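You operate a simulated robot arm through the tools that you are given. There is no shell and no other tool. Be economical: measure what you need, move in short steps, check, and stop when the job is done.

You run a simulated two-armed robot. Do the job below in one go: nothing can be reset, and whatever is moved stays where it is left.

JOB
Hold the yellow bowl on the left end of the long bench steady with one hand and put the price peg from the top of the wooden table in it with the other.

The check looks at the end state, three seconds after you hand in, the way a careful person would. Anything else that was tipped, shoved, dropped, spilled or broken makes it a failure.

ROBOT AND FRAMES
Two 7-joint arms with three-finger grippers on one trunk, on a base that drives. Base frame: it is fixed to the floor where the robot stands at the start and does not move with it; the origin is under the middle of the robot, x ahead of it, y to its left, z up; the surface under the hand at the start is at about z = 0.85. Units: m, degrees, N and s.
The left shoulder is at the start at [0.042, 0.154, 1.007], the right one opposite. With the tool pointing down near the work surface each hand reaches from about 0.1 to 0.62 m from the robot's upright axis, wherever it stands, measured 20 degrees to its own side. Places, roughly: yellow bowl [-2, 1.25, 1]. Payload 2.69 kg a hand.
Tool frame (each hand has its own): the origin (TCP) lies between the finger pads and is the grasp point; the fingertips stand 0.029 m ahead of it; z points along the fingers, y is the line along which they close. The gripper opens to 0.12 m. The gripper's body begins 0.078 m behind the TCP.
Orientation is that of the tool frame in the base frame, as [roll, pitch, yaw] about the fixed x, y, z axes, in that order (R = Rz(yaw) Ry(pitch) Rx(roll)). With the fingers straight down and closing along the base's y, the tool's x points along the base's -x, its y along +y and its z along -z.

CONTROLS
- The arms move only by the tool arm_command. It takes "left_deltas", "right_deltas" or both (then of equal length, played together; a hand with none holds still); each is a list of rows, each an object of numbers (a shift or turn left out is 0, a gripper value left out holds the last): "gripper": the finger opening in m, from 0 to 0.12; "tx", "ty", "tz": the shift along the tool's x, y, z in units of 30 mm (1.0 is 30 mm); "wx", "wy", "wz": the turn, a rotation vector about the tool's x, y, z in units of 4 degrees (1.0 is 4 degrees). In form: [{"gripper": .., "tx": .., "ty": .., "tz": .., "wx": .., "wy": .., "wz": ..}, ...]. A call has 1 to 8 rows; each row shifts and turns the commanded pose from where the row before left it, along the tool's axes as they then stand. A call with a number of a shift or a turn outside -1 to 1 is refused whole. A row lasts 0.2 s, in which the tool goes at most 0.05 m and 8.6 degrees; a call with a longer step from one row to the next is refused whole, and so is a gripper value outside its range. A pose out of reach is approached as far as the arm can. The call stops where the force on the tool passes 40 N (or 10 N more than at its start, if that is more) or the arm is blocked; 0.2 s more then pass. The fingers move at their own pace and stop on an object; they squeeze with about 43 N. The grip force told is the motor's: it shows also when the fingers shut on nothing. Time passes only in rows, and 0.2 s behind the last, so rows that do not move let the fingers close. It gives the time, the measured TCP pose, the force on the tool (base axes), the opening and the grip force at its end, in the units of the frame above (readings bear some noise), with the torque about the TCP (base axes, N m) and any sound that the robot's microphone picked up.
- Cameras (640 x 400 px; columns grow to the right, rows downward): "scene" is now at [0.1543, -0.0015, 1.181]; the picture's right is [-0.08, -1.00, 0.00], its down [-0.22, 0.02, -0.98] and it looks along [0.97, -0.08, -0.22] (base axes); focal length 232 px, centre (320, 200). "left" rides on the left gripper at [0.063, 0, -0.104] in its tool frame; the picture's right is [0.00, 1.00, 0.00], its down [-0.83, 0.00, -0.56] and it looks along [-0.56, 0.00, 0.83] (tool axes); focal length 275 px, centre (320, 200). "right" rides on the right gripper at [0.063, 0, -0.104] in its tool frame; the picture's right is [0.00, 1.00, 0.00], its down [-0.83, 0.00, -0.56] and it looks along [-0.56, 0.00, 0.83] (tool axes); focal length 275 px, centre (320, 200). There is no depth. A picture from a camera that has moved, and an enlarged one, comes with that camera's place and axes in the base frame and with its lens. The place of the scene camera against the robot may be out by one fixed shift of up to 0.018 m in any direction.
- get_image(camera): a new picture of that camera. No time passes.
- move_column(by): slides the trunk up (or, below 0, down) by that many m; the arms and the scene camera ride with it, the base frame stays. It gives what a move gives, with no picture.
- roll_base(legs): drives the robot by 1 to 6 legs, each [ahead, left, turn to the left] in m, m and degrees, along the robot's own axes; the way and the turn of a leg run together, so that a leg with both is an arc; at most 1.5 m and 180 degrees a leg. The arms and the cameras ride along, it lands a little off, and it stops where it bumps. It gives what a move gives.
- pan_tilt(pan, tilt): turns the head with the scene camera to pan (to the left, within 80 degrees either way) and tilt (down, from -29 to 69), counted from straight ahead of the robot. It gives what a move gives.
- zoom(camera, box): a new picture of the part [left, top, right, bottom] of that camera's present view, enlarged. No time passes.
- hand_in(): hands the job in; it is judged then, once.

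Work in short steps. Places have to be worked out from the pictures, the camera data and where the tool is seen: move nearer, look again, correct. Check each grasp and each placing, and mend what went wrong. You have 120 turns and 88 pictures in all, those below and enlarged ones among them. Open the grippers and draw the arms clear of the work before you hand the job in, unless the task says otherwise; then end with one line.

The tools are called after "Call:" by a JSON object that holds its "name" and its "arguments". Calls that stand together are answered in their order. arm_command: Moves the arms, as the interface text tells. Its arguments: {"type":"object","properties":{"left_deltas":{"type":"array","items":{"type":"object","properties":{"gripper":{"type":"number"},"tx":{"type":"number"},"ty":{"type":"number"},"tz":{"type":"number"},"wx":{"type":"number"},"wy":{"type":"number"},"wz":{"type":"number"}}}},"right_deltas":{"type":"array","items":{"type":"object","properties":{"gripper":{"type":"number"},"tx":{"type":"number"},"ty":{"type":"number"},"tz":{"type":"number"},"wx":{"type":"number"},"wy":{"type":"number"},"wz":{"type":"number"}}}}},"required":[]} The other tools are called the same way: move_column (by) slides the trunk up or down; roll_base (legs) drives the base; pan_tilt (pan, tilt) turns the head that bears the scene camera; get_image (camera) takes a picture; zoom (camera, box) takes an enlarged picture of a part of a camera's view; hand_in () hands the job in.

At the start:

```text
time: 0.0
left_ee_pos: [0.3876, 0.1237, 1.0814]
left_ee_rot: [-180.0, 0.0, 179.9]
left_wrist_force: [-1.1, 0.9, 0.8]
left_torque: [0.0, -0.02, -0.02]
left_grip_width: 0.1202
left_grip_force: 0.0
right_ee_pos: [0.3103, -0.1453, 1.1226]
right_ee_rot: [-180.0, 0.0, -180.0]
right_wrist_force: [0.9, 1.0, 0.0]
right_torque: [-0.02, 0.0, -0.01]
right_grip_width: 0.12
right_grip_force: 0.1
trunk travel left (down, up): [-0.375, 0.063]
robot x, y, heading: [-0.0007, -0.0015, 0.1]
head pan, tilt: [-4.8, 12.7]
```

scene: 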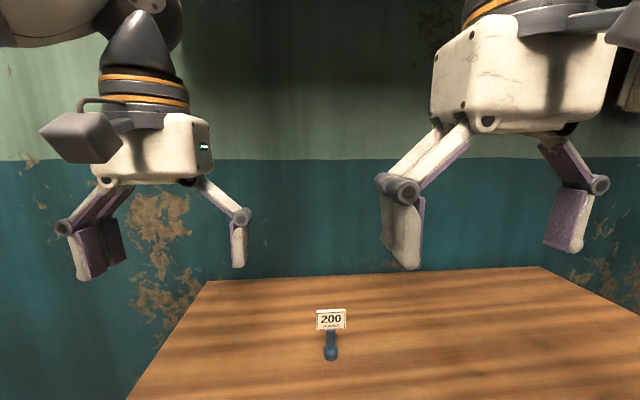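
right: 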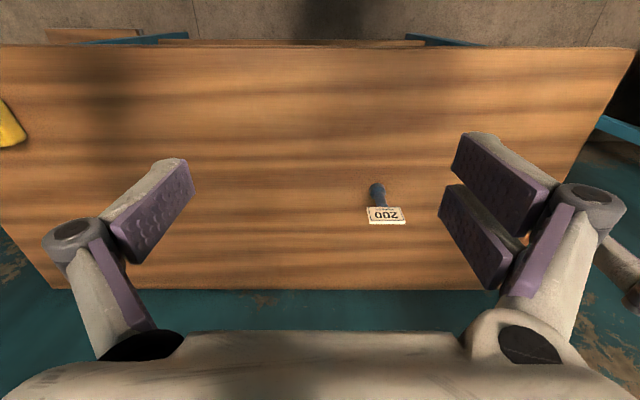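
left: 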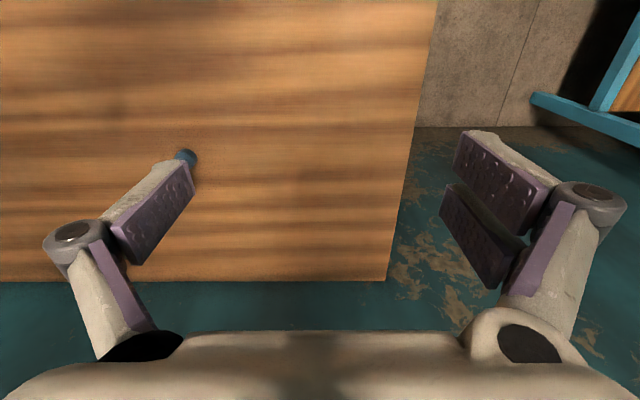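

I'll look closer at the peg and survey the room toward the bowl (behind-left of the robot).

Call:
{"name": "zoom", "arguments": {"camera": "scene", "box": [270, 280, 390, 380]}}

Call:
{"name": "zoom", "arguments": {"camera": "right", "box": [320, 150, 450, 250]}}

```text
4.00 times, centred on (330, 330) of scene
camera zoom: at [0.1543, -0.0015, 1.181], right [-0.08, -1.0, 0.0], down [-0.22, 0.02, -0.98], along [0.97, -0.08, -0.22], focal length 930 px, centre (280, -320)
```

zoom: 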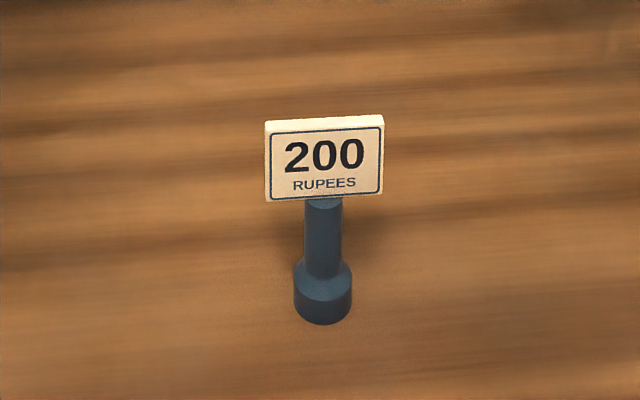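

```text
4.00 times, centred on (385, 200) of right
camera zoom: at [0.2484, -0.1451, 1.2281], right [0.0, 1.0, 0.0], down [0.83, 0.0, 0.56], along [0.56, 0.0, -0.83], focal length 1101 px, centre (60, 200)
```

zoom: 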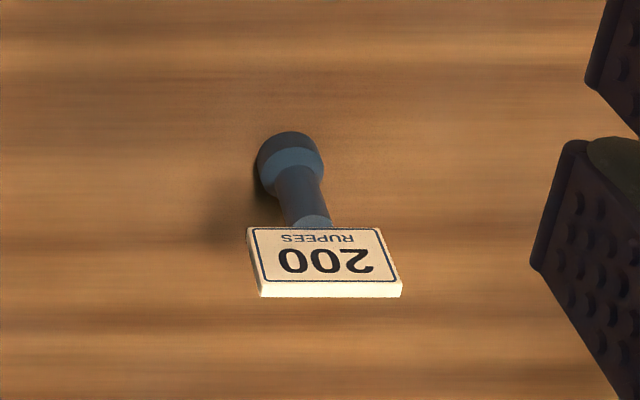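

The peg stands upright: tag centre about [0.478, -0.054, 0.915], tag about 55 mm wide and facing the robot. I bring the right hand above it, fingers closing along y, and shift the left hand away.

Call:
{"name": "arm_command", "arguments": {"right_deltas": [{"tx": -0.7, "ty": 0.38, "tz": 0.35}, {"tx": -0.7, "ty": 0.38, "tz": 0.35}, {"tx": -0.7, "ty": 0.38, "tz": 0.35}, {"tx": -0.7, "ty": 0.38, "tz": 0.35}, {"tx": -0.7, "ty": 0.38, "tz": 0.35}, {"tx": -0.7, "ty": 0.38, "tz": 0.35}, {"tx": -0.7, "ty": 0.38, "tz": 0.35}, {"tx": -0.7, "ty": 0.38, "tz": 0.35}], "left_deltas": [{"ty": 0.4}, {"ty": 0.4}, {"ty": 0.4}, {"ty": 0.4}, {"ty": 0.4}, {"ty": 0.4}, {"ty": 0.4}, {"ty": 0.4}]}}

Call:
{"name": "get_image", "arguments": {"camera": "right"}}

Call:
{"name": "get_image", "arguments": {"camera": "scene"}}

```text
time: 1.8
left_ee_pos: [0.3879, 0.2198, 1.0815]
left_ee_rot: [179.9, 0.0, -180.0]
left_wrist_force: [0.0, -0.5, 0.7]
left_torque: [-0.03, 0.0, 0.0]
left_grip_width: 0.1199
left_grip_force: 0.1
right_ee_pos: [0.4794, -0.0545, 1.04]
right_ee_rot: [180.0, 0.0, 180.0]
right_wrist_force: [-0.3, -0.3, 0.8]
right_torque: [0.01, 0.02, 0.01]
right_grip_width: 0.1203
right_grip_force: 0.0
trunk travel left (down, up): [-0.375, 0.063]
robot x, y, heading: [0.0022, 0.0, -0.1]
head pan, tilt: [-4.8, 12.7]
```

```text
82 pictures are left
camera right: at [0.4168, -0.0539, 1.1445], right [0.0, 1.0, 0.0], down [0.83, 0.0, 0.56], along [0.56, 0.0, -0.83], focal length 275 px, centre (320, 200)
```

right: 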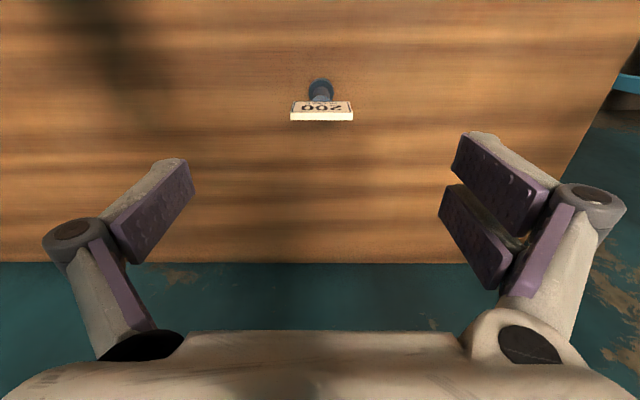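

```text
81 pictures are left
camera scene: at [0.1548, -0.001, 1.1809], right [-0.08, -1.0, 0.0], down [-0.22, 0.02, -0.98], along [0.97, -0.08, -0.22], focal length 232 px, centre (320, 200)
```

scene: 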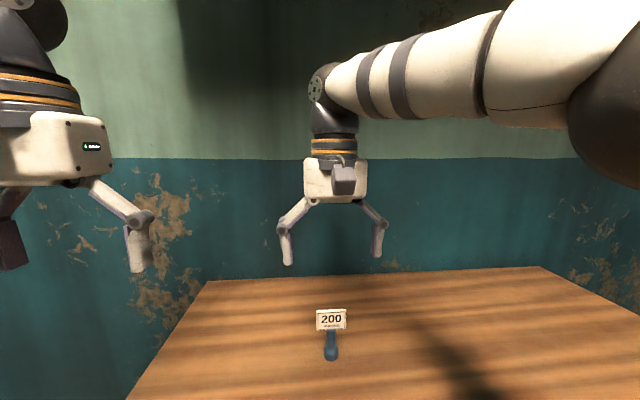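

The peg sits centred below the hand (x≈0.479, y≈-0.053). I descend to z≈0.912 with the fingers open.

Call:
{"name": "arm_command", "arguments": {"right_deltas": [{"tz": 0.8}, {"tz": 0.8}, {"tz": 0.8}, {"tz": 0.8}, {"tz": 0.6}, {"tz": 0.4}]}}

Call:
{"name": "get_image", "arguments": {"camera": "right"}}

Call:
{"name": "get_image", "arguments": {"camera": "scene"}}

```text
time: 3.2
left_ee_pos: [0.3871, 0.2196, 1.0831]
left_ee_rot: [180.0, 0.0, 180.0]
left_wrist_force: [0.7, 0.3, -0.6]
left_torque: [-0.04, 0.01, 0.03]
left_grip_width: 0.1201
left_grip_force: 0.2
right_ee_pos: [0.4789, -0.0531, 0.9133]
right_ee_rot: [180.0, 0.0, 179.9]
right_wrist_force: [0.1, -0.5, -1.4]
right_torque: [-0.02, 0.0, -0.02]
right_grip_width: 0.1201
right_grip_force: 0.0
trunk travel left (down, up): [-0.375, 0.063]
robot x, y, heading: [0.0002, 0.0023, 0.1]
head pan, tilt: [-4.8, 12.7]
```

```text
80 pictures are left
camera right: at [0.4165, -0.0533, 1.0174], right [0.0, 1.0, 0.0], down [0.83, 0.0, 0.56], along [0.56, 0.0, -0.83], focal length 275 px, centre (320, 200)
```

right: 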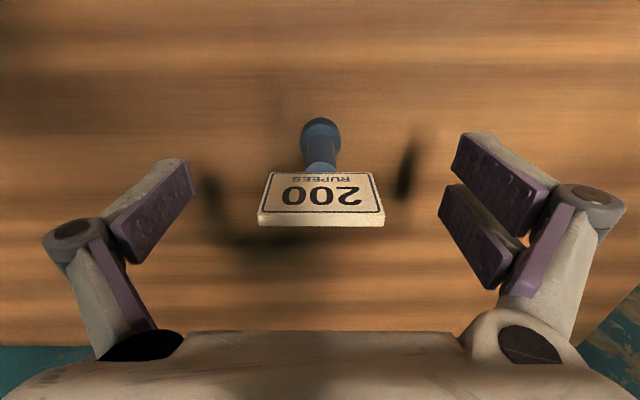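

```text
79 pictures are left
camera scene: at [0.1543, -0.0015, 1.181], right [-0.08, -1.0, 0.0], down [-0.22, 0.02, -0.98], along [0.97, -0.08, -0.22], focal length 232 px, centre (320, 200)
```

scene: 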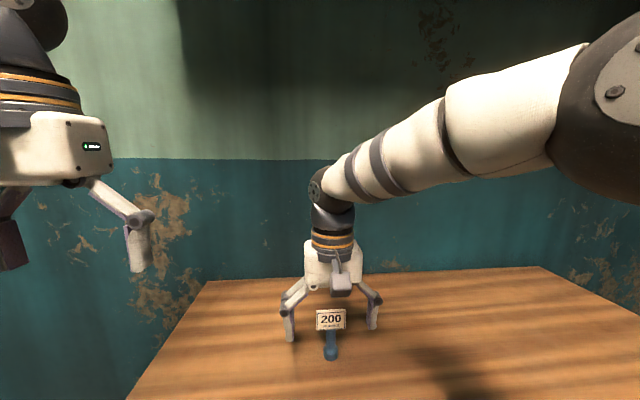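

The tag is right at the TCP. I close on its side edges.

Call:
{"name": "arm_command", "arguments": {"right_deltas": [{"gripper": 0.07}, {"gripper": 0.05}, {"gripper": 0.03}, {"gripper": 0.03}]}}

Call:
{"name": "get_image", "arguments": {"camera": "right"}}

```text
time: 4.2
left_ee_pos: [0.3863, 0.2194, 1.0818]
left_ee_rot: [-179.9, 0.0, -179.9]
left_wrist_force: [0.4, 0.4, 0.7]
left_torque: [-0.03, 0.02, -0.02]
left_grip_width: 0.1199
left_grip_force: 0.0
right_ee_pos: [0.4788, -0.0538, 0.9126]
right_ee_rot: [-180.0, 0.1, 179.9]
right_wrist_force: [0.2, 0.3, -0.4]
right_torque: [0.0, -0.01, -0.03]
right_grip_width: 0.0303
right_grip_force: 0.1
trunk travel left (down, up): [-0.375, 0.063]
robot x, y, heading: [-0.0042, 0.0013, -0.1]
head pan, tilt: [-4.8, 12.7]
```

```text
78 pictures are left
camera right: at [0.4164, -0.0532, 1.0177], right [0.0, 1.0, 0.0], down [0.83, 0.0, 0.56], along [0.56, 0.0, -0.83], focal length 275 px, centre (320, 200)
```

right: 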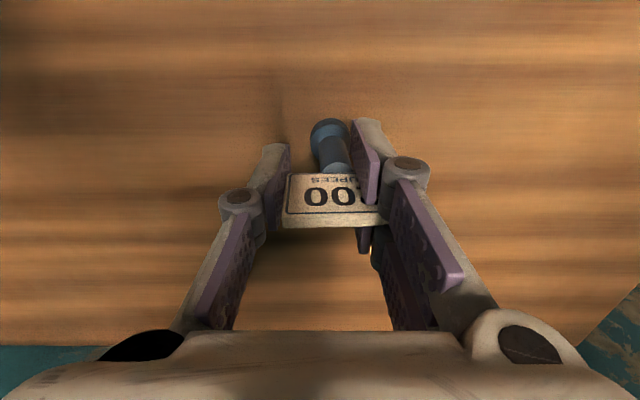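

The opening went to 0.030 without grip force, so the tag edge seems to have slipped into the forked finger. I zoom in.

Call:
{"name": "zoom", "arguments": {"camera": "right", "box": [220, 100, 460, 280]}}

Call:
{"name": "zoom", "arguments": {"camera": "scene", "box": [270, 280, 390, 380]}}

```text
2.22 times, centred on (340, 190) of right
camera zoom: at [0.4164, -0.0532, 1.0177], right [0.0, 1.0, 0.0], down [0.83, 0.0, 0.56], along [0.56, 0.0, -0.83], focal length 612 px, centre (276, 222)
```

zoom: 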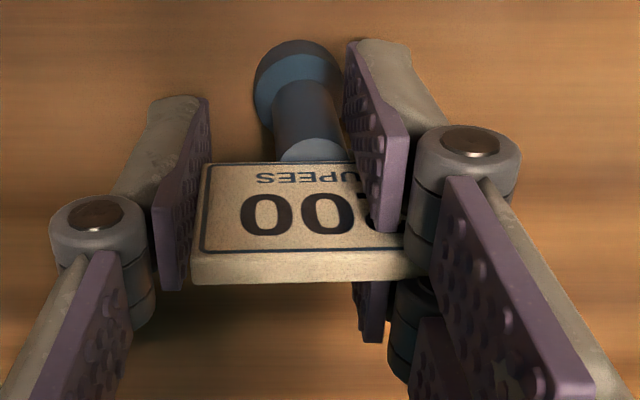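

```text
4.00 times, centred on (330, 330) of scene
camera zoom: at [0.1543, -0.0015, 1.181], right [-0.08, -1.0, 0.0], down [-0.22, 0.02, -0.98], along [0.97, -0.08, -0.22], focal length 930 px, centre (280, -320)
```

zoom: 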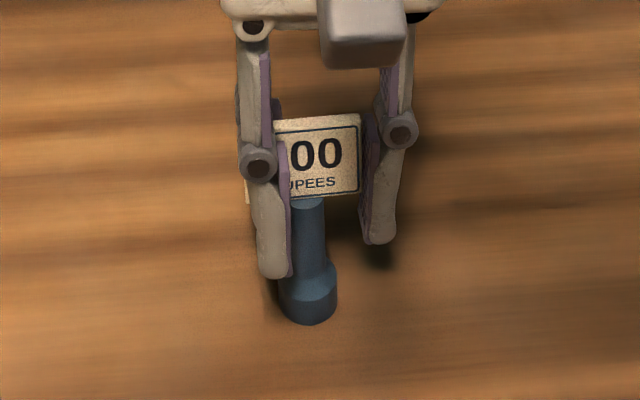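

The y+ finger is a two-pronged fork and the tag's edge went into its slot. I open, rise, and turn the hand 90° to grip the tag by its faces.

Call:
{"name": "arm_command", "arguments": {"right_deltas": [{"gripper": 0.07}, {"gripper": 0.12}, {}, {"tz": -0.8}, {"tz": -1}, {"tz": -1}, {"tz": -0.6, "wz": -1}, {"wz": -1}]}}

Call:
{"name": "arm_command", "arguments": {"right_deltas": [{"wz": -1}, {"wz": -1}, {"wz": -1}, {"wz": -1}, {"wz": -1}, {"wz": -1}, {"wz": -1}, {"wz": -1}]}}

Call:
{"name": "arm_command", "arguments": {"right_deltas": [{"wz": -1}, {"wz": -1}, {"wz": -1}, {"wz": -1}, {"wz": -1}, {"wz": -1}, {"wz": -1}, {"wz": -1}]}}

Call:
{"name": "arm_command", "arguments": {"right_deltas": [{"wz": -1}, {"wz": -1}, {"wz": -1}, {"wz": -1}, {"wz": -0.5}]}}

Call:
{"name": "get_image", "arguments": {"camera": "right"}}

Call:
{"name": "get_image", "arguments": {"camera": "scene"}}

```text
time: 6.0
left_ee_pos: [0.3878, 0.2204, 1.0833]
left_ee_rot: [180.0, 0.0, -180.0]
left_wrist_force: [-0.3, 0.3, 0.1]
left_torque: [0.0, 0.01, 0.03]
left_grip_width: 0.1199
left_grip_force: 0.0
right_ee_pos: [0.4791, -0.0551, 1.0161]
right_ee_rot: [180.0, -0.1, -171.9]
right_wrist_force: [-0.8, -0.1, -0.2]
right_torque: [0.01, 0.01, 0.02]
right_grip_width: 0.1201
right_grip_force: 0.1
trunk travel left (down, up): [-0.375, 0.063]
robot x, y, heading: [0.0011, -0.0032, 0.0]
head pan, tilt: [-4.8, 12.7]
```

```text
time: 7.8
left_ee_pos: [0.3867, 0.2194, 1.0823]
left_ee_rot: [180.0, 0.1, 180.0]
left_wrist_force: [-0.6, -0.3, 0.9]
left_torque: [-0.02, -0.01, -0.02]
left_grip_width: 0.12
left_grip_force: 0.1
right_ee_pos: [0.4782, -0.0539, 1.0156]
right_ee_rot: [-180.0, 0.0, -139.9]
right_wrist_force: [-1.1, -0.8, 0.2]
right_torque: [0.0, 0.0, 0.02]
right_grip_width: 0.12
right_grip_force: 0.1
trunk travel left (down, up): [-0.375, 0.063]
robot x, y, heading: [-0.0015, -0.0011, -0.2]
head pan, tilt: [-4.8, 12.7]
```

```text
time: 9.6
left_ee_pos: [0.3855, 0.22, 1.0815]
left_ee_rot: [179.9, 0.0, -179.9]
left_wrist_force: [0.0, 0.2, 0.3]
left_torque: [0.0, -0.02, -0.01]
left_grip_width: 0.1199
left_grip_force: 0.0
right_ee_pos: [0.4797, -0.055, 1.0169]
right_ee_rot: [-180.0, 0.0, -108.0]
right_wrist_force: [0.3, -0.1, -0.8]
right_torque: [0.0, -0.01, -0.03]
right_grip_width: 0.1199
right_grip_force: 0.1
trunk travel left (down, up): [-0.375, 0.063]
robot x, y, heading: [0.0006, 0.001, 0.1]
head pan, tilt: [-4.8, 12.7]
```

```text
time: 10.8
left_ee_pos: [0.3873, 0.2197, 1.0817]
left_ee_rot: [-180.0, 0.0, 180.0]
left_wrist_force: [-0.9, -0.3, -0.1]
left_torque: [0.0, -0.02, -0.02]
left_grip_width: 0.1199
left_grip_force: 0.1
right_ee_pos: [0.4791, -0.0542, 1.0163]
right_ee_rot: [-180.0, 0.0, -90.0]
right_wrist_force: [0.3, -0.1, -0.3]
right_torque: [0.0, 0.03, 0.02]
right_grip_width: 0.1202
right_grip_force: 0.1
trunk travel left (down, up): [-0.375, 0.063]
robot x, y, heading: [0.0013, 0.0033, -0.1]
head pan, tilt: [-4.8, 12.7]
```

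```text
75 pictures are left
camera right: at [0.4796, -0.1163, 1.1201], right [-1.0, -0.01, 0.0], down [0.0, 0.83, 0.56], along [0.0, 0.56, -0.83], focal length 275 px, centre (320, 200)
```

right: 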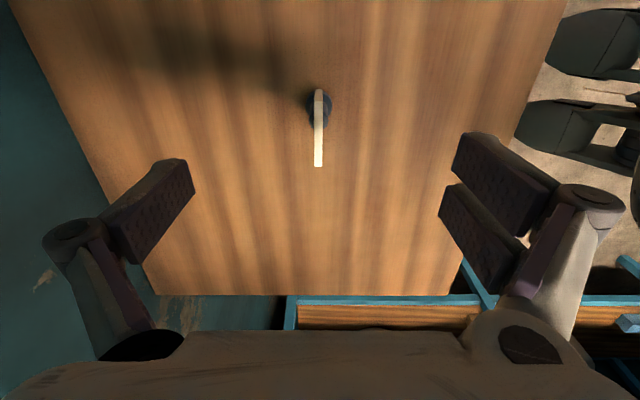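

```text
74 pictures are left
camera scene: at [0.1543, -0.0015, 1.181], right [-0.08, -1.0, 0.0], down [-0.22, 0.02, -0.98], along [0.97, -0.08, -0.22], focal length 232 px, centre (320, 200)
```

scene: 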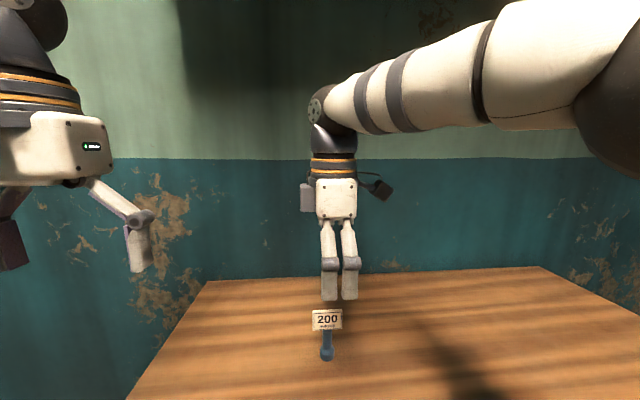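

Tag now edge-on, centred at x≈0.4795, y≈-0.049, spanning z≈0.90–0.935. I shift 5 mm in +y, descend to z≈0.931 (tips just above the neck), then check.

Call:
{"name": "arm_command", "arguments": {"right_deltas": [{"tx": -0.17, "tz": 0.6}, {"tz": 0.8}, {"tz": 0.8}, {"tz": 0.6}]}}

Call:
{"name": "get_image", "arguments": {"camera": "right"}}

Call:
{"name": "zoom", "arguments": {"camera": "scene", "box": [270, 280, 390, 380]}}

```text
time: 11.8
left_ee_pos: [0.3857, 0.2194, 1.0828]
left_ee_rot: [-179.9, 0.0, 180.0]
left_wrist_force: [0.5, 0.3, -0.2]
left_torque: [0.01, 0.0, -0.02]
left_grip_width: 0.12
left_grip_force: 0.1
right_ee_pos: [0.4805, -0.0498, 0.9312]
right_ee_rot: [180.0, 0.0, -89.9]
right_wrist_force: [-0.2, 0.3, 0.3]
right_torque: [0.01, -0.03, -0.02]
right_grip_width: 0.1201
right_grip_force: 0.1
trunk travel left (down, up): [-0.375, 0.063]
robot x, y, heading: [0.0021, 0.0016, -0.2]
head pan, tilt: [-4.8, 12.7]
```

```text
73 pictures are left
camera right: at [0.4804, -0.1115, 1.0367], right [-1.0, 0.0, 0.0], down [0.0, 0.83, 0.56], along [0.0, 0.56, -0.83], focal length 275 px, centre (320, 200)
```

right: 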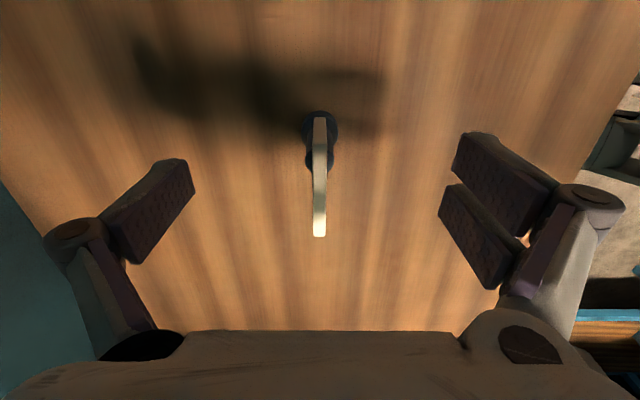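

```text
4.00 times, centred on (330, 330) of scene
camera zoom: at [0.1543, -0.0015, 1.181], right [-0.08, -1.0, 0.0], down [-0.22, 0.02, -0.98], along [0.97, -0.08, -0.22], focal length 930 px, centre (280, -320)
```

zoom: 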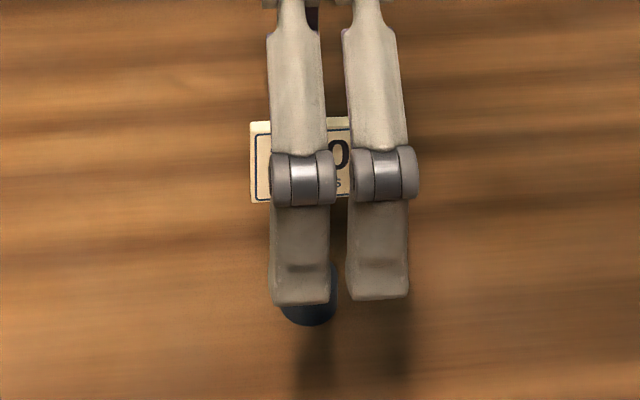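

Centred. I close on the tag faces gradually.

Call:
{"name": "arm_command", "arguments": {"right_deltas": [{"gripper": 0.06}, {"gripper": 0.03}, {"gripper": 0.0}, {}, {}]}}

Call:
{"name": "get_image", "arguments": {"camera": "right"}}

Call:
{"name": "zoom", "arguments": {"camera": "scene", "box": [270, 280, 390, 380]}}

```text
time: 13.0
left_ee_pos: [0.3864, 0.2194, 1.0831]
left_ee_rot: [179.9, 0.0, 179.9]
left_wrist_force: [-0.2, -0.3, -0.4]
left_torque: [0.06, -0.02, 0.02]
left_grip_width: 0.1201
left_grip_force: 0.0
right_ee_pos: [0.4799, -0.0492, 0.9319]
right_ee_rot: [180.0, 0.1, -90.0]
right_wrist_force: [-0.1, 0.8, -0.3]
right_torque: [0.0, 0.04, -0.01]
right_grip_width: 0.0063
right_grip_force: 33.9
trunk travel left (down, up): [-0.375, 0.063]
robot x, y, heading: [0.0009, -0.0017, 0.2]
head pan, tilt: [-4.8, 12.7]
```

```text
71 pictures are left
camera right: at [0.4804, -0.1114, 1.0368], right [-1.0, 0.0, 0.0], down [0.0, 0.83, 0.56], along [0.0, 0.56, -0.83], focal length 275 px, centre (320, 200)
```

right: 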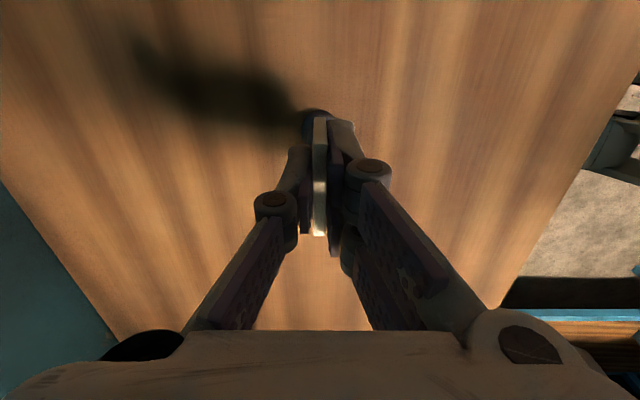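

```text
4.00 times, centred on (330, 330) of scene
camera zoom: at [0.1543, -0.0015, 1.1809], right [-0.08, -1.0, 0.0], down [-0.22, 0.02, -0.98], along [0.97, -0.08, -0.22], focal length 930 px, centre (280, -320)
```

zoom: 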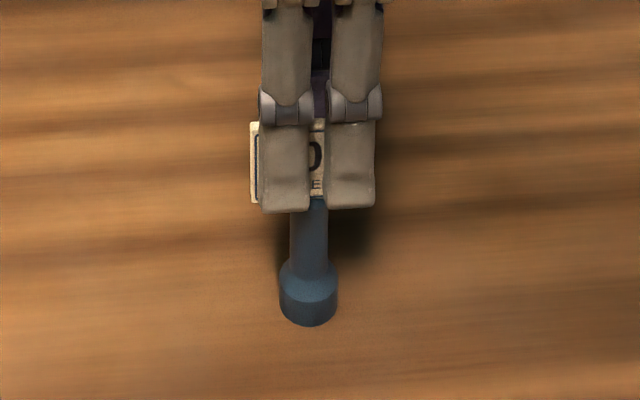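

Firm grip (6 mm, 34 N). I lift it straight up, then look around with the head.

Call:
{"name": "arm_command", "arguments": {"right_deltas": [{"tz": -0.5}, {"tz": -1}, {"tz": -1}, {"tz": -1}, {"tz": -1}, {"tz": -1}, {"tz": -1}, {"tz": -0.5}]}}

Call:
{"name": "arm_command", "arguments": {"right_deltas": [{"ty": 0.8, "tx": 0.5}, {"ty": 0.8, "tx": 0.5}, {"ty": 0.8, "tx": 0.5}, {"ty": 0.8, "tx": 0.5}, {"ty": 0.8, "tx": 0.5}, {"ty": 0.8, "tx": 0.5}]}}

Call:
{"name": "pan_tilt", "arguments": {"pan": 80, "tilt": 15}}

Call:
{"name": "get_image", "arguments": {"camera": "scene"}}

Call:
{"name": "get_image", "arguments": {"camera": "right"}}

```text
time: 14.8
left_ee_pos: [0.3872, 0.2185, 1.082]
left_ee_rot: [-179.9, 0.0, 180.0]
left_wrist_force: [0.4, 0.1, -1.0]
left_torque: [0.02, 0.0, 0.0]
left_grip_width: 0.1198
left_grip_force: 0.1
right_ee_pos: [0.4773, -0.0487, 1.0974]
right_ee_rot: [180.0, 0.0, -90.0]
right_wrist_force: [-0.4, 0.7, -2.1]
right_torque: [-0.01, 0.01, -0.04]
right_grip_width: 0.006
right_grip_force: 33.8
right hand out of reach, approached as far as the arm can: row 7, 8
trunk travel left (down, up): [-0.375, 0.063]
robot x, y, heading: [-0.0003, 0.0055, 0.1]
head pan, tilt: [-4.8, 12.7]
```

```text
time: 16.2
left_ee_pos: [0.3867, 0.2186, 1.0817]
left_ee_rot: [-180.0, 0.0, -179.9]
left_wrist_force: [0.7, -0.2, 0.2]
left_torque: [0.01, 0.0, 0.0]
left_grip_width: 0.1198
left_grip_force: 0.1
right_ee_pos: [0.3346, -0.1394, 1.0966]
right_ee_rot: [-179.9, -0.1, -90.1]
right_wrist_force: [-0.5, 1.0, 0.0]
right_torque: [0.03, -0.01, -0.01]
right_grip_width: 0.0059
right_grip_force: 33.8
trunk travel left (down, up): [-0.375, 0.063]
robot x, y, heading: [0.0015, 0.0018, -0.1]
head pan, tilt: [-4.8, 12.7]
```

```text
time: 17.8
left_ee_pos: [0.3866, 0.2201, 1.0819]
left_ee_rot: [180.0, -0.1, -180.0]
left_wrist_force: [-0.1, 0.1, -0.2]
left_torque: [0.02, -0.02, 0.03]
left_grip_width: 0.1201
left_grip_force: 0.0
right_ee_pos: [0.335, -0.1384, 1.0978]
right_ee_rot: [-180.0, 0.0, -90.0]
right_wrist_force: [0.9, -0.1, -0.1]
right_torque: [0.01, -0.01, -0.01]
right_grip_width: 0.006
right_grip_force: 33.8
trunk travel left (down, up): [-0.375, 0.063]
robot x, y, heading: [-0.0003, -0.0007, 0.1]
head pan, tilt: [80.0, 15.0]
```

```text
69 pictures are left
camera scene: at [0.0776, 0.0984, 1.1772], right [0.98, -0.17, 0.0], down [-0.05, -0.25, -0.97], along [0.17, 0.95, -0.26], focal length 232 px, centre (320, 200)
```

scene: 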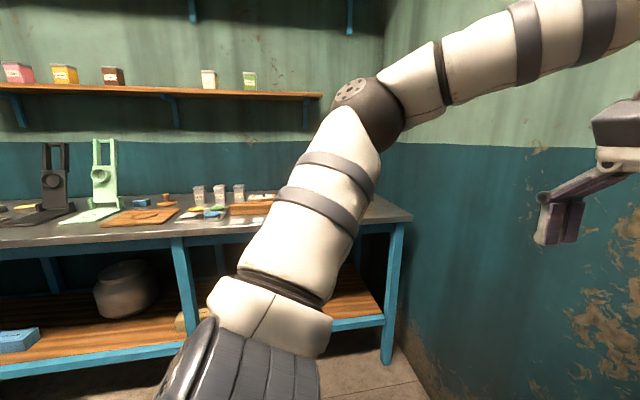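

```text
68 pictures are left
camera right: at [0.3352, -0.2011, 1.202], right [-1.0, 0.0, 0.0], down [0.0, 0.83, 0.56], along [0.0, 0.56, -0.83], focal length 275 px, centre (320, 200)
```

right: 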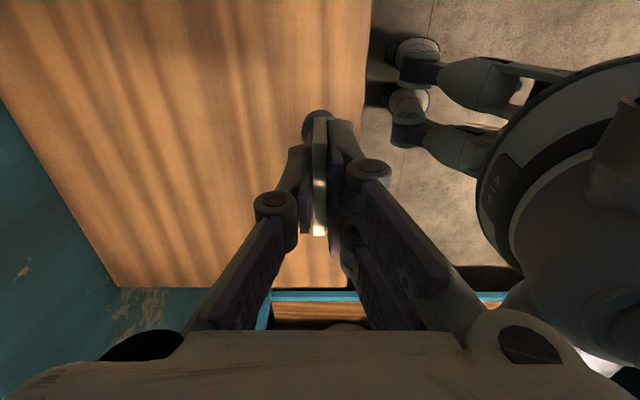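

Peg is held safely. The long bench runs along the wall to my left. I back away from the table and turn partly left, then look.

Call:
{"name": "roll_base", "arguments": {"legs": [[-0.4, 0, 0], [0, 0, 60]]}}

Call:
{"name": "get_image", "arguments": {"camera": "scene"}}

```text
time: 22.9
left_ee_pos: [-0.3894, 0.4444, 1.0808]
left_ee_rot: [180.0, 0.1, -120.4]
left_wrist_force: [0.0, -0.2, 0.4]
left_torque: [-0.02, 0.02, 0.03]
left_grip_width: 0.1199
left_grip_force: 0.0
right_ee_pos: [-0.1054, 0.2186, 1.0982]
right_ee_rot: [-180.0, 0.1, -30.4]
right_wrist_force: [-0.5, -0.5, 0.0]
right_torque: [0.0, 0.02, -0.03]
right_grip_width: 0.0057
right_grip_force: 33.6
trunk travel left (down, up): [-0.375, 0.063]
robot x, y, heading: [-0.3962, 0.0004, 59.5]
head pan, tilt: [80.0, 15.0]
```

```text
67 pictures are left
camera scene: at [-0.4365, 0.1216, 1.1772], right [0.65, 0.76, 0.0], down [0.2, -0.17, -0.97], along [-0.73, 0.63, -0.26], focal length 232 px, centre (320, 200)
```

scene: 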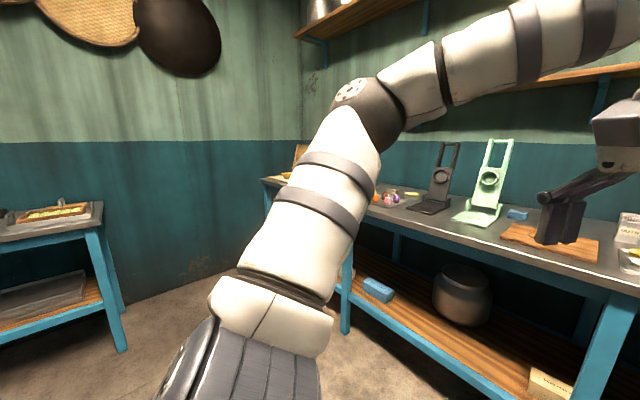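

Room is clear between. I turn to face the bench and slide left 0.9 m, then look with the head turned moderately.

Call:
{"name": "roll_base", "arguments": {"legs": [[0, 0, 30.5], [0, 0.9, 0]]}}

Call:
{"name": "pan_tilt", "arguments": {"pan": 40, "tilt": 15}}

Call:
{"name": "get_image", "arguments": {"camera": "scene"}}

```text
time: 31.7
left_ee_pos: [-1.5248, 0.3816, 1.0818]
left_ee_rot: [180.0, 0.0, -89.5]
left_wrist_force: [0.6, -0.7, 0.6]
left_torque: [-0.01, 0.01, -0.03]
left_grip_width: 0.12
left_grip_force: 0.0
right_ee_pos: [-1.1665, 0.3342, 1.0967]
right_ee_rot: [180.0, 0.0, 0.6]
right_wrist_force: [0.0, 0.4, -1.2]
right_torque: [-0.01, 0.0, 0.02]
right_grip_width: 0.0061
right_grip_force: 34.1
trunk travel left (down, up): [-0.375, 0.063]
robot x, y, heading: [-1.2972, -0.0004, 90.3]
head pan, tilt: [80.0, 15.0]
```

```text
time: 32.8
left_ee_pos: [-1.525, 0.382, 1.0811]
left_ee_rot: [180.0, 0.0, -89.5]
left_wrist_force: [-0.1, 0.3, -0.7]
left_torque: [-0.01, 0.0, -0.01]
left_grip_width: 0.12
left_grip_force: 0.1
right_ee_pos: [-1.1659, 0.3323, 1.0971]
right_ee_rot: [179.9, 0.0, 0.5]
right_wrist_force: [-0.6, -0.2, -0.4]
right_torque: [0.03, 0.01, -0.01]
right_grip_width: 0.0055
right_grip_force: 33.5
trunk travel left (down, up): [-0.375, 0.063]
robot x, y, heading: [-1.3049, -0.0026, 90.6]
head pan, tilt: [40.0, 15.0]
```

```text
66 pictures are left
camera scene: at [-1.3663, 0.1384, 1.1772], right [0.76, 0.65, 0.0], down [0.17, -0.2, -0.97], along [-0.63, 0.73, -0.26], focal length 232 px, centre (320, 200)
```

scene: 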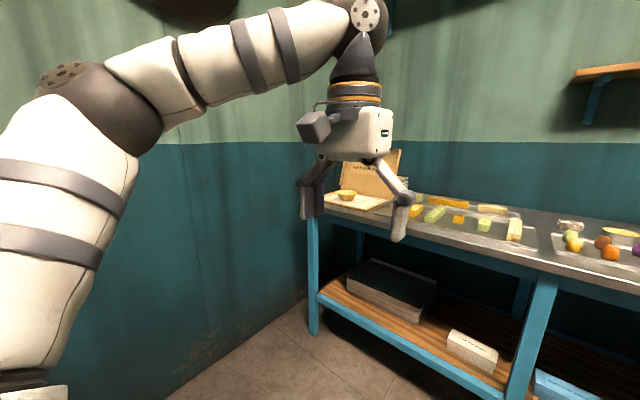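

Call:
{"name": "zoom", "arguments": {"camera": "scene", "box": [290, 140, 450, 240]}}

```text
4.00 times, centred on (370, 190) of scene
camera zoom: at [-1.3663, 0.1384, 1.1772], right [0.76, 0.65, 0.0], down [0.17, -0.2, -0.97], along [-0.63, 0.73, -0.26], focal length 930 px, centre (120, 240)
```

zoom: 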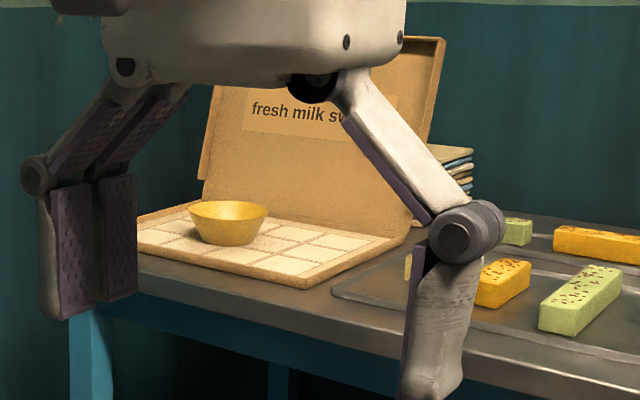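

The bowl stands in an open sweet box near the bench's left end, about 0.10 m wide. I drive nearer in two legs and look again.

Call:
{"name": "roll_base", "arguments": {"legs": [[0, 0.55, 0], [0.3, 0, 0]]}}

Call:
{"name": "pan_tilt", "arguments": {"pan": 10, "tilt": 25}}

Call:
{"name": "get_image", "arguments": {"camera": "scene"}}

Call:
{"name": "get_image", "arguments": {"camera": "left"}}

```text
time: 36.4
left_ee_pos: [-1.9594, 0.3778, 1.0817]
left_ee_rot: [179.9, 0.0, -89.4]
left_wrist_force: [0.3, -0.4, 1.3]
left_torque: [-0.04, 0.05, 0.0]
left_grip_width: 0.1198
left_grip_force: 0.0
right_ee_pos: [-1.5999, 0.3296, 1.0978]
right_ee_rot: [-180.0, 0.1, 0.6]
right_wrist_force: [0.0, -0.1, -0.1]
right_torque: [0.0, 0.05, -0.01]
right_grip_width: 0.0062
right_grip_force: 32.9
trunk travel left (down, up): [-0.375, 0.063]
robot x, y, heading: [-1.7389, -0.0075, 90.5]
head pan, tilt: [40.0, 15.0]
stopped in leg 1: the robot was blocked; the commanded pose is now the measured one
```

```text
time: 37.4
left_ee_pos: [-1.9604, 0.3783, 1.0825]
left_ee_rot: [180.0, 0.1, -89.3]
left_wrist_force: [0.5, 0.4, -0.3]
left_torque: [-0.02, 0.01, 0.01]
left_grip_width: 0.12
left_grip_force: 0.0
right_ee_pos: [-1.6025, 0.3282, 1.0981]
right_ee_rot: [-179.9, 0.0, 0.6]
right_wrist_force: [-0.1, 0.0, 0.0]
right_torque: [0.02, -0.02, -0.01]
right_grip_width: 0.0058
right_grip_force: 33.6
trunk travel left (down, up): [-0.375, 0.063]
robot x, y, heading: [-1.7383, -0.0025, 90.6]
head pan, tilt: [10.0, 25.0]
```

```text
64 pictures are left
camera scene: at [-1.7573, 0.1542, 1.161], right [0.98, 0.18, 0.0], down [0.08, -0.42, -0.91], along [-0.17, 0.89, -0.42], focal length 232 px, centre (320, 200)
```

scene: 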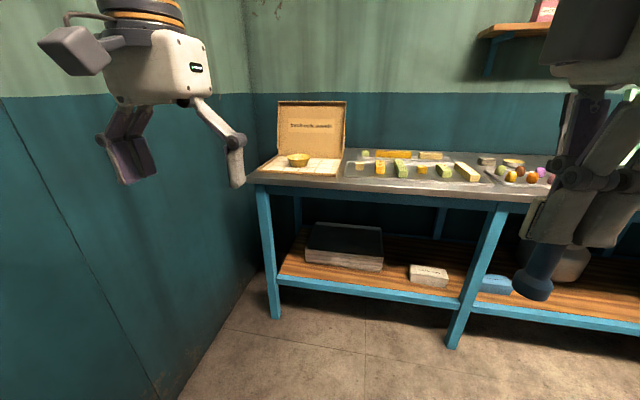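

```text
63 pictures are left
camera left: at [-1.9614, 0.3156, 1.1854], right [-1.0, -0.01, 0.0], down [-0.01, 0.83, 0.56], along [0.0, 0.56, -0.83], focal length 275 px, centre (320, 200)
```

left: 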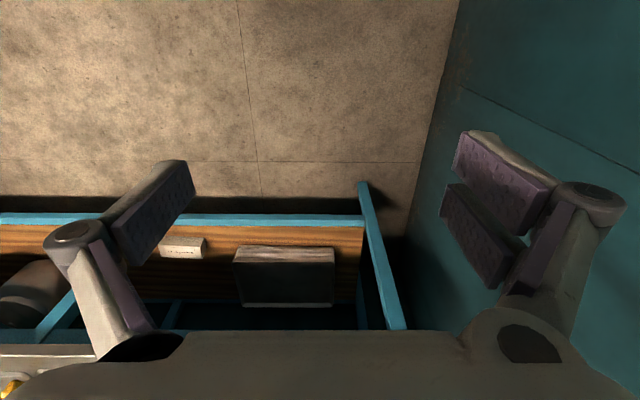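

Something blocked the slide, likely the other table's corner (near x≈-2, y≈0). I check on it before moving.

Call:
{"name": "pan_tilt", "arguments": {"pan": 80, "tilt": 30}}

Call:
{"name": "get_image", "arguments": {"camera": "scene"}}

```text
time: 38.8
left_ee_pos: [-1.9603, 0.3782, 1.0818]
left_ee_rot: [180.0, 0.0, -89.4]
left_wrist_force: [0.0, -0.1, -0.3]
left_torque: [0.04, 0.0, 0.01]
left_grip_width: 0.1202
left_grip_force: 0.0
right_ee_pos: [-1.6019, 0.3291, 1.0972]
right_ee_rot: [-180.0, -0.1, 0.6]
right_wrist_force: [0.6, -0.6, -0.7]
right_torque: [-0.01, 0.0, -0.01]
right_grip_width: 0.0059
right_grip_force: 33.7
trunk travel left (down, up): [-0.375, 0.063]
robot x, y, heading: [-1.7349, -0.0048, 90.9]
head pan, tilt: [80.0, 30.0]
```

```text
62 pictures are left
camera scene: at [-1.8295, 0.0786, 1.153], right [0.16, 0.99, 0.0], down [0.49, -0.08, -0.87], along [-0.85, 0.14, -0.5], focal length 232 px, centre (320, 200)
```

scene: 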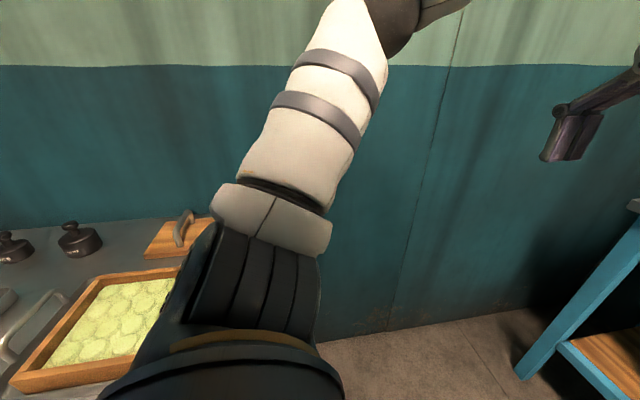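

Nothing disturbed. I move a bit right, ahead past the corner, then left.

Call:
{"name": "roll_base", "arguments": {"legs": [[0, -0.04, 0], [0.42, 0, 0], [0, 0.22, 0]]}}

Call:
{"name": "pan_tilt", "arguments": {"pan": 8, "tilt": 28}}

Call:
{"name": "get_image", "arguments": {"camera": "scene"}}

Call:
{"name": "get_image", "arguments": {"camera": "left"}}

```text
time: 43.9
left_ee_pos: [-2.151, 0.7916, 1.0819]
left_ee_rot: [-179.9, 0.0, -89.1]
left_wrist_force: [-0.4, 0.2, 0.2]
left_torque: [0.01, 0.0, 0.03]
left_grip_width: 0.1197
left_grip_force: 0.0
right_ee_pos: [-1.792, 0.746, 1.0981]
right_ee_rot: [180.0, 0.1, 0.9]
right_wrist_force: [0.9, -0.8, -0.7]
right_torque: [-0.03, -0.01, 0.01]
right_grip_width: 0.0059
right_grip_force: 33.3
trunk travel left (down, up): [-0.375, 0.063]
robot x, y, heading: [-1.9255, 0.4089, 90.9]
head pan, tilt: [80.0, 30.0]
```

```text
time: 45.3
left_ee_pos: [-2.1492, 0.792, 1.0823]
left_ee_rot: [-180.0, 0.0, -89.0]
left_wrist_force: [0.1, -0.4, 0.3]
left_torque: [0.01, -0.01, 0.05]
left_grip_width: 0.12
left_grip_force: 0.0
right_ee_pos: [-1.7923, 0.746, 1.0979]
right_ee_rot: [-180.0, 0.0, 1.0]
right_wrist_force: [0.2, 0.3, 0.4]
right_torque: [0.05, 0.0, 0.01]
right_grip_width: 0.0061
right_grip_force: 33.8
trunk travel left (down, up): [-0.375, 0.063]
robot x, y, heading: [-1.9264, 0.4091, 90.9]
head pan, tilt: [8.0, 28.0]
```

```text
61 pictures are left
camera scene: at [-1.9423, 0.5697, 1.1562], right [0.99, 0.15, 0.0], down [0.07, -0.46, -0.88], along [-0.14, 0.87, -0.47], focal length 232 px, centre (320, 200)
```

scene: 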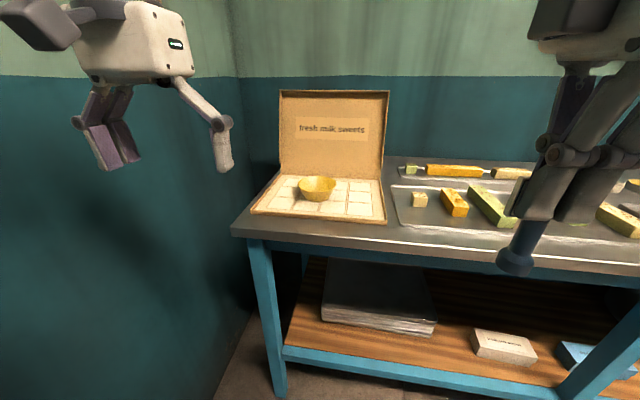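

```text
60 pictures are left
camera left: at [-2.1505, 0.7304, 1.1854], right [-1.0, -0.01, 0.0], down [-0.01, 0.83, 0.56], along [-0.01, 0.56, -0.83], focal length 275 px, centre (320, 200)
```

left: 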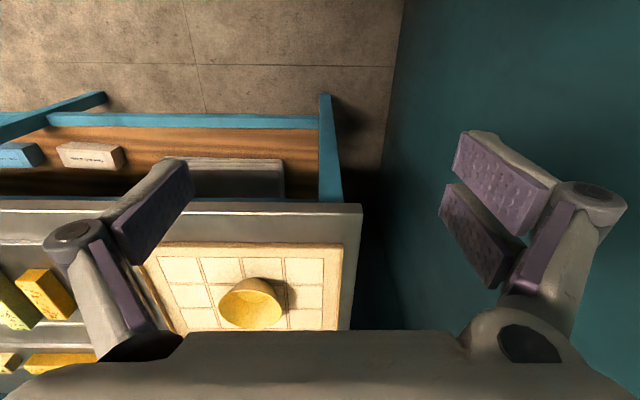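

Triangulated: bowl base ≈ [-2.042, 1.139, 0.868], bench front edge y≈0.95. I drive 0.22 m ahead and 0.07 m left to bring it within reach.

Call:
{"name": "roll_base", "arguments": {"legs": [[0, 0.07, -0.9], [0.22, 0, 0]]}}

Call:
{"name": "pan_tilt", "arguments": {"pan": 0, "tilt": 38}}

Call:
{"name": "get_image", "arguments": {"camera": "scene"}}

Call:
{"name": "get_image", "arguments": {"camera": "left"}}

Call:
{"name": "get_image", "arguments": {"camera": "right"}}

```text
time: 47.8
left_ee_pos: [-2.2125, 1.0152, 1.0821]
left_ee_rot: [-180.0, 0.1, -90.1]
left_wrist_force: [-0.5, 0.7, -0.3]
left_torque: [-0.02, 0.02, 0.02]
left_grip_width: 0.12
left_grip_force: 0.0
right_ee_pos: [-1.855, 0.9624, 1.0982]
right_ee_rot: [-179.9, -0.1, -0.3]
right_wrist_force: [0.5, -0.2, -0.6]
right_torque: [-0.07, -0.01, 0.01]
right_grip_width: 0.0058
right_grip_force: 34.2
trunk travel left (down, up): [-0.375, 0.063]
robot x, y, heading: [-1.9934, 0.6297, 89.8]
head pan, tilt: [8.0, 28.0]
```

```text
time: 48.5
left_ee_pos: [-2.214, 1.014, 1.0826]
left_ee_rot: [-179.9, 0.1, -90.1]
left_wrist_force: [-0.9, 0.1, -0.2]
left_torque: [-0.02, -0.03, -0.01]
left_grip_width: 0.1199
left_grip_force: 0.2
right_ee_pos: [-1.8548, 0.9608, 1.0979]
right_ee_rot: [179.9, 0.0, -0.3]
right_wrist_force: [-0.2, -0.7, -0.2]
right_torque: [0.02, -0.02, -0.03]
right_grip_width: 0.0057
right_grip_force: 33.8
trunk travel left (down, up): [-0.375, 0.063]
robot x, y, heading: [-1.9958, 0.6278, 89.7]
head pan, tilt: [0.0, 38.0]
```

```text
59 pictures are left
camera scene: at [-1.9956, 0.7839, 1.1407], right [1.0, 0.0, 0.0], down [0.0, -0.62, -0.79], along [0.0, 0.79, -0.62], focal length 232 px, centre (320, 200)
```

scene: 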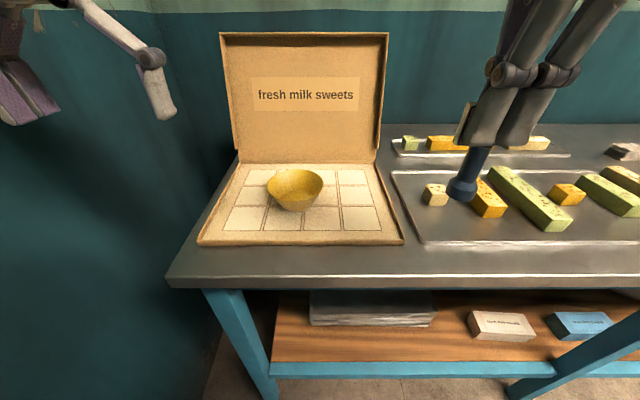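

```text
58 pictures are left
camera left: at [-2.2134, 0.9524, 1.1855], right [-1.0, 0.01, 0.0], down [0.01, 0.83, 0.56], along [0.0, 0.56, -0.83], focal length 275 px, centre (320, 200)
```

left: 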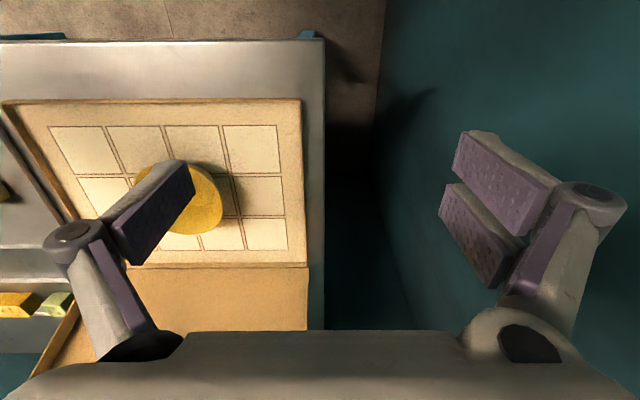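

```text
57 pictures are left
camera right: at [-1.791, 0.962, 1.202], right [0.0, -1.0, 0.0], down [-0.83, 0.0, 0.56], along [-0.56, 0.0, -0.83], focal length 275 px, centre (320, 200)
```

right: 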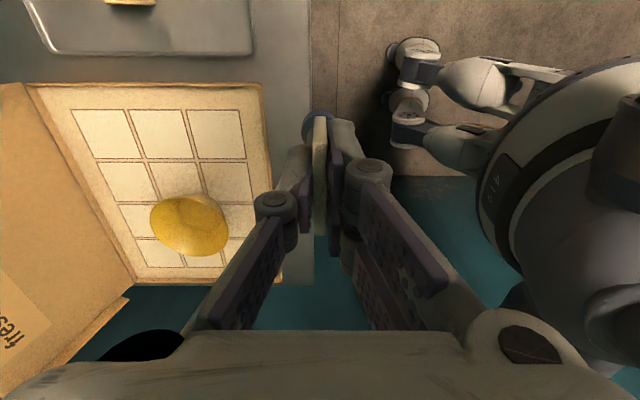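

Good views now. I zoom into the bowl for its rim, depth and wall.

Call:
{"name": "zoom", "arguments": {"camera": "scene", "box": [240, 150, 352, 220]}}

Call:
{"name": "zoom", "arguments": {"camera": "right", "box": [120, 165, 264, 285]}}

```text
5.71 times, centred on (296, 185) of scene
camera zoom: at [-1.9956, 0.7839, 1.1407], right [1.0, 0.0, 0.0], down [0.0, -0.62, -0.79], along [0.0, 0.79, -0.62], focal length 1329 px, centre (457, 286)
```

zoom: 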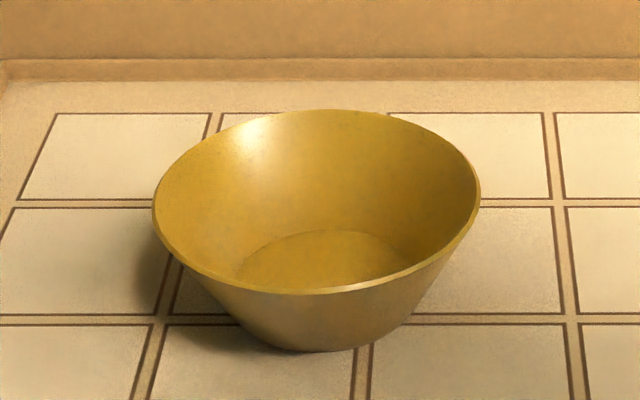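

```text
3.33 times, centred on (192, 225) of right
camera zoom: at [-1.791, 0.962, 1.202], right [0.0, -1.0, 0.0], down [-0.83, 0.0, 0.56], along [-0.56, 0.0, -0.83], focal length 918 px, centre (747, 117)
```

zoom: 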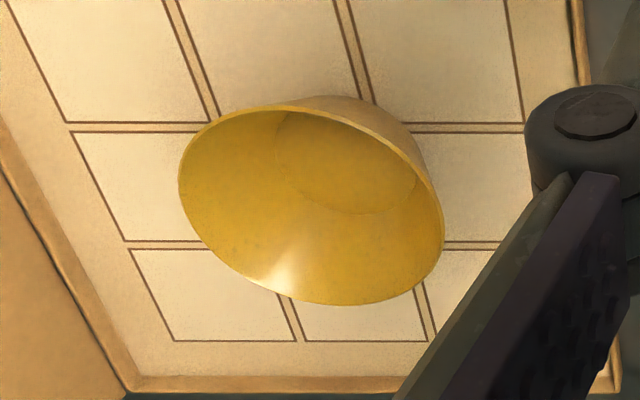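

Bowl: rim radius ≈0.054 at z≈0.89, centre [-2.043, 1.153], base radius ≈0.034 at z≈0.852, so the wall leans ~27°. I'll pinch its left rim with the left hand leaning outward; first tilt the left hand 28° and narrow its opening.

Call:
{"name": "arm_command", "arguments": {"left_deltas": [{"gripper": 0.05, "wx": 1}, {"wx": 1}, {"wx": 1}, {"wx": 1}, {"wx": 1}, {"wx": 1}, {"wx": 1}]}}

Call:
{"name": "arm_command", "arguments": {"left_deltas": [{"tx": -0.9}, {"tx": -0.9}, {"tx": -0.9}, {"tx": -0.9}, {"tx": -0.9, "ty": -0.2}, {"tz": 0.8}, {"tz": 0.8}]}}

Call:
{"name": "get_image", "arguments": {"camera": "scene"}}

Call:
{"name": "get_image", "arguments": {"camera": "left"}}

```text
time: 50.3
left_ee_pos: [-2.1765, 1.0182, 1.0853]
left_ee_rot: [-154.5, 0.0, -91.8]
left_wrist_force: [-0.9, 0.2, 0.7]
left_torque: [-0.05, -0.04, -0.02]
left_grip_width: 0.0502
left_grip_force: 0.0
right_ee_pos: [-1.8271, 0.9631, 1.0929]
right_ee_rot: [179.9, 1.0, -0.6]
right_wrist_force: [0.1, -0.2, -0.4]
right_torque: [-0.03, 0.05, -0.03]
right_grip_width: 0.0059
right_grip_force: 33.5
trunk travel left (down, up): [-0.375, 0.063]
robot x, y, heading: [-1.9884, 0.6255, 89.3]
head pan, tilt: [0.0, 38.0]
stopped in row 7 (left hand): the arm was blocked; the commanded pose is now the measured one
```

```text
time: 51.9
left_ee_pos: [-2.1728, 1.1512, 1.0415]
left_ee_rot: [-152.9, 0.1, -91.1]
left_wrist_force: [-0.2, 0.6, -0.3]
left_torque: [-0.02, -0.01, 0.01]
left_grip_width: 0.05
left_grip_force: 0.1
right_ee_pos: [-1.8512, 0.9617, 1.0979]
right_ee_rot: [-180.0, 0.0, -0.3]
right_wrist_force: [-0.6, -0.5, -0.3]
right_torque: [-0.03, 0.01, -0.01]
right_grip_width: 0.006
right_grip_force: 34.4
trunk travel left (down, up): [-0.375, 0.063]
robot x, y, heading: [-1.9958, 0.627, 89.6]
head pan, tilt: [0.0, 38.0]
```

```text
54 pictures are left
camera scene: at [-1.9934, 0.7847, 1.1406], right [1.0, -0.01, 0.0], down [0.0, -0.62, -0.79], along [0.01, 0.79, -0.62], focal length 232 px, centre (320, 200)
```

scene: 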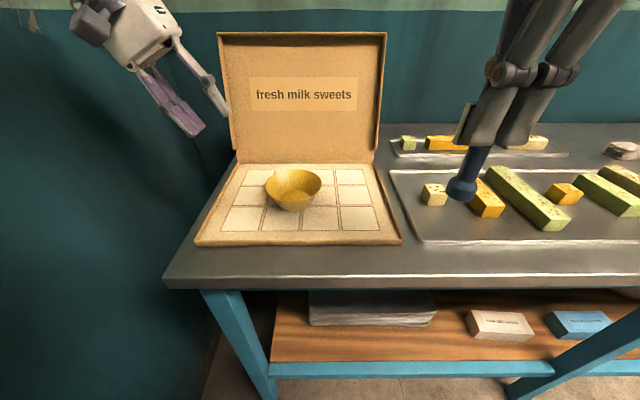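

```text
53 pictures are left
camera left: at [-2.2226, 1.0892, 1.1332], right [-0.89, 0.02, -0.45], down [-0.23, 0.84, 0.5], along [0.39, 0.55, -0.74], focal length 275 px, centre (320, 200)
```

left: 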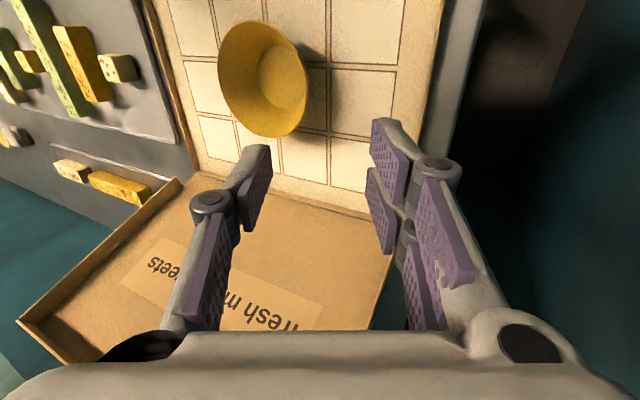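

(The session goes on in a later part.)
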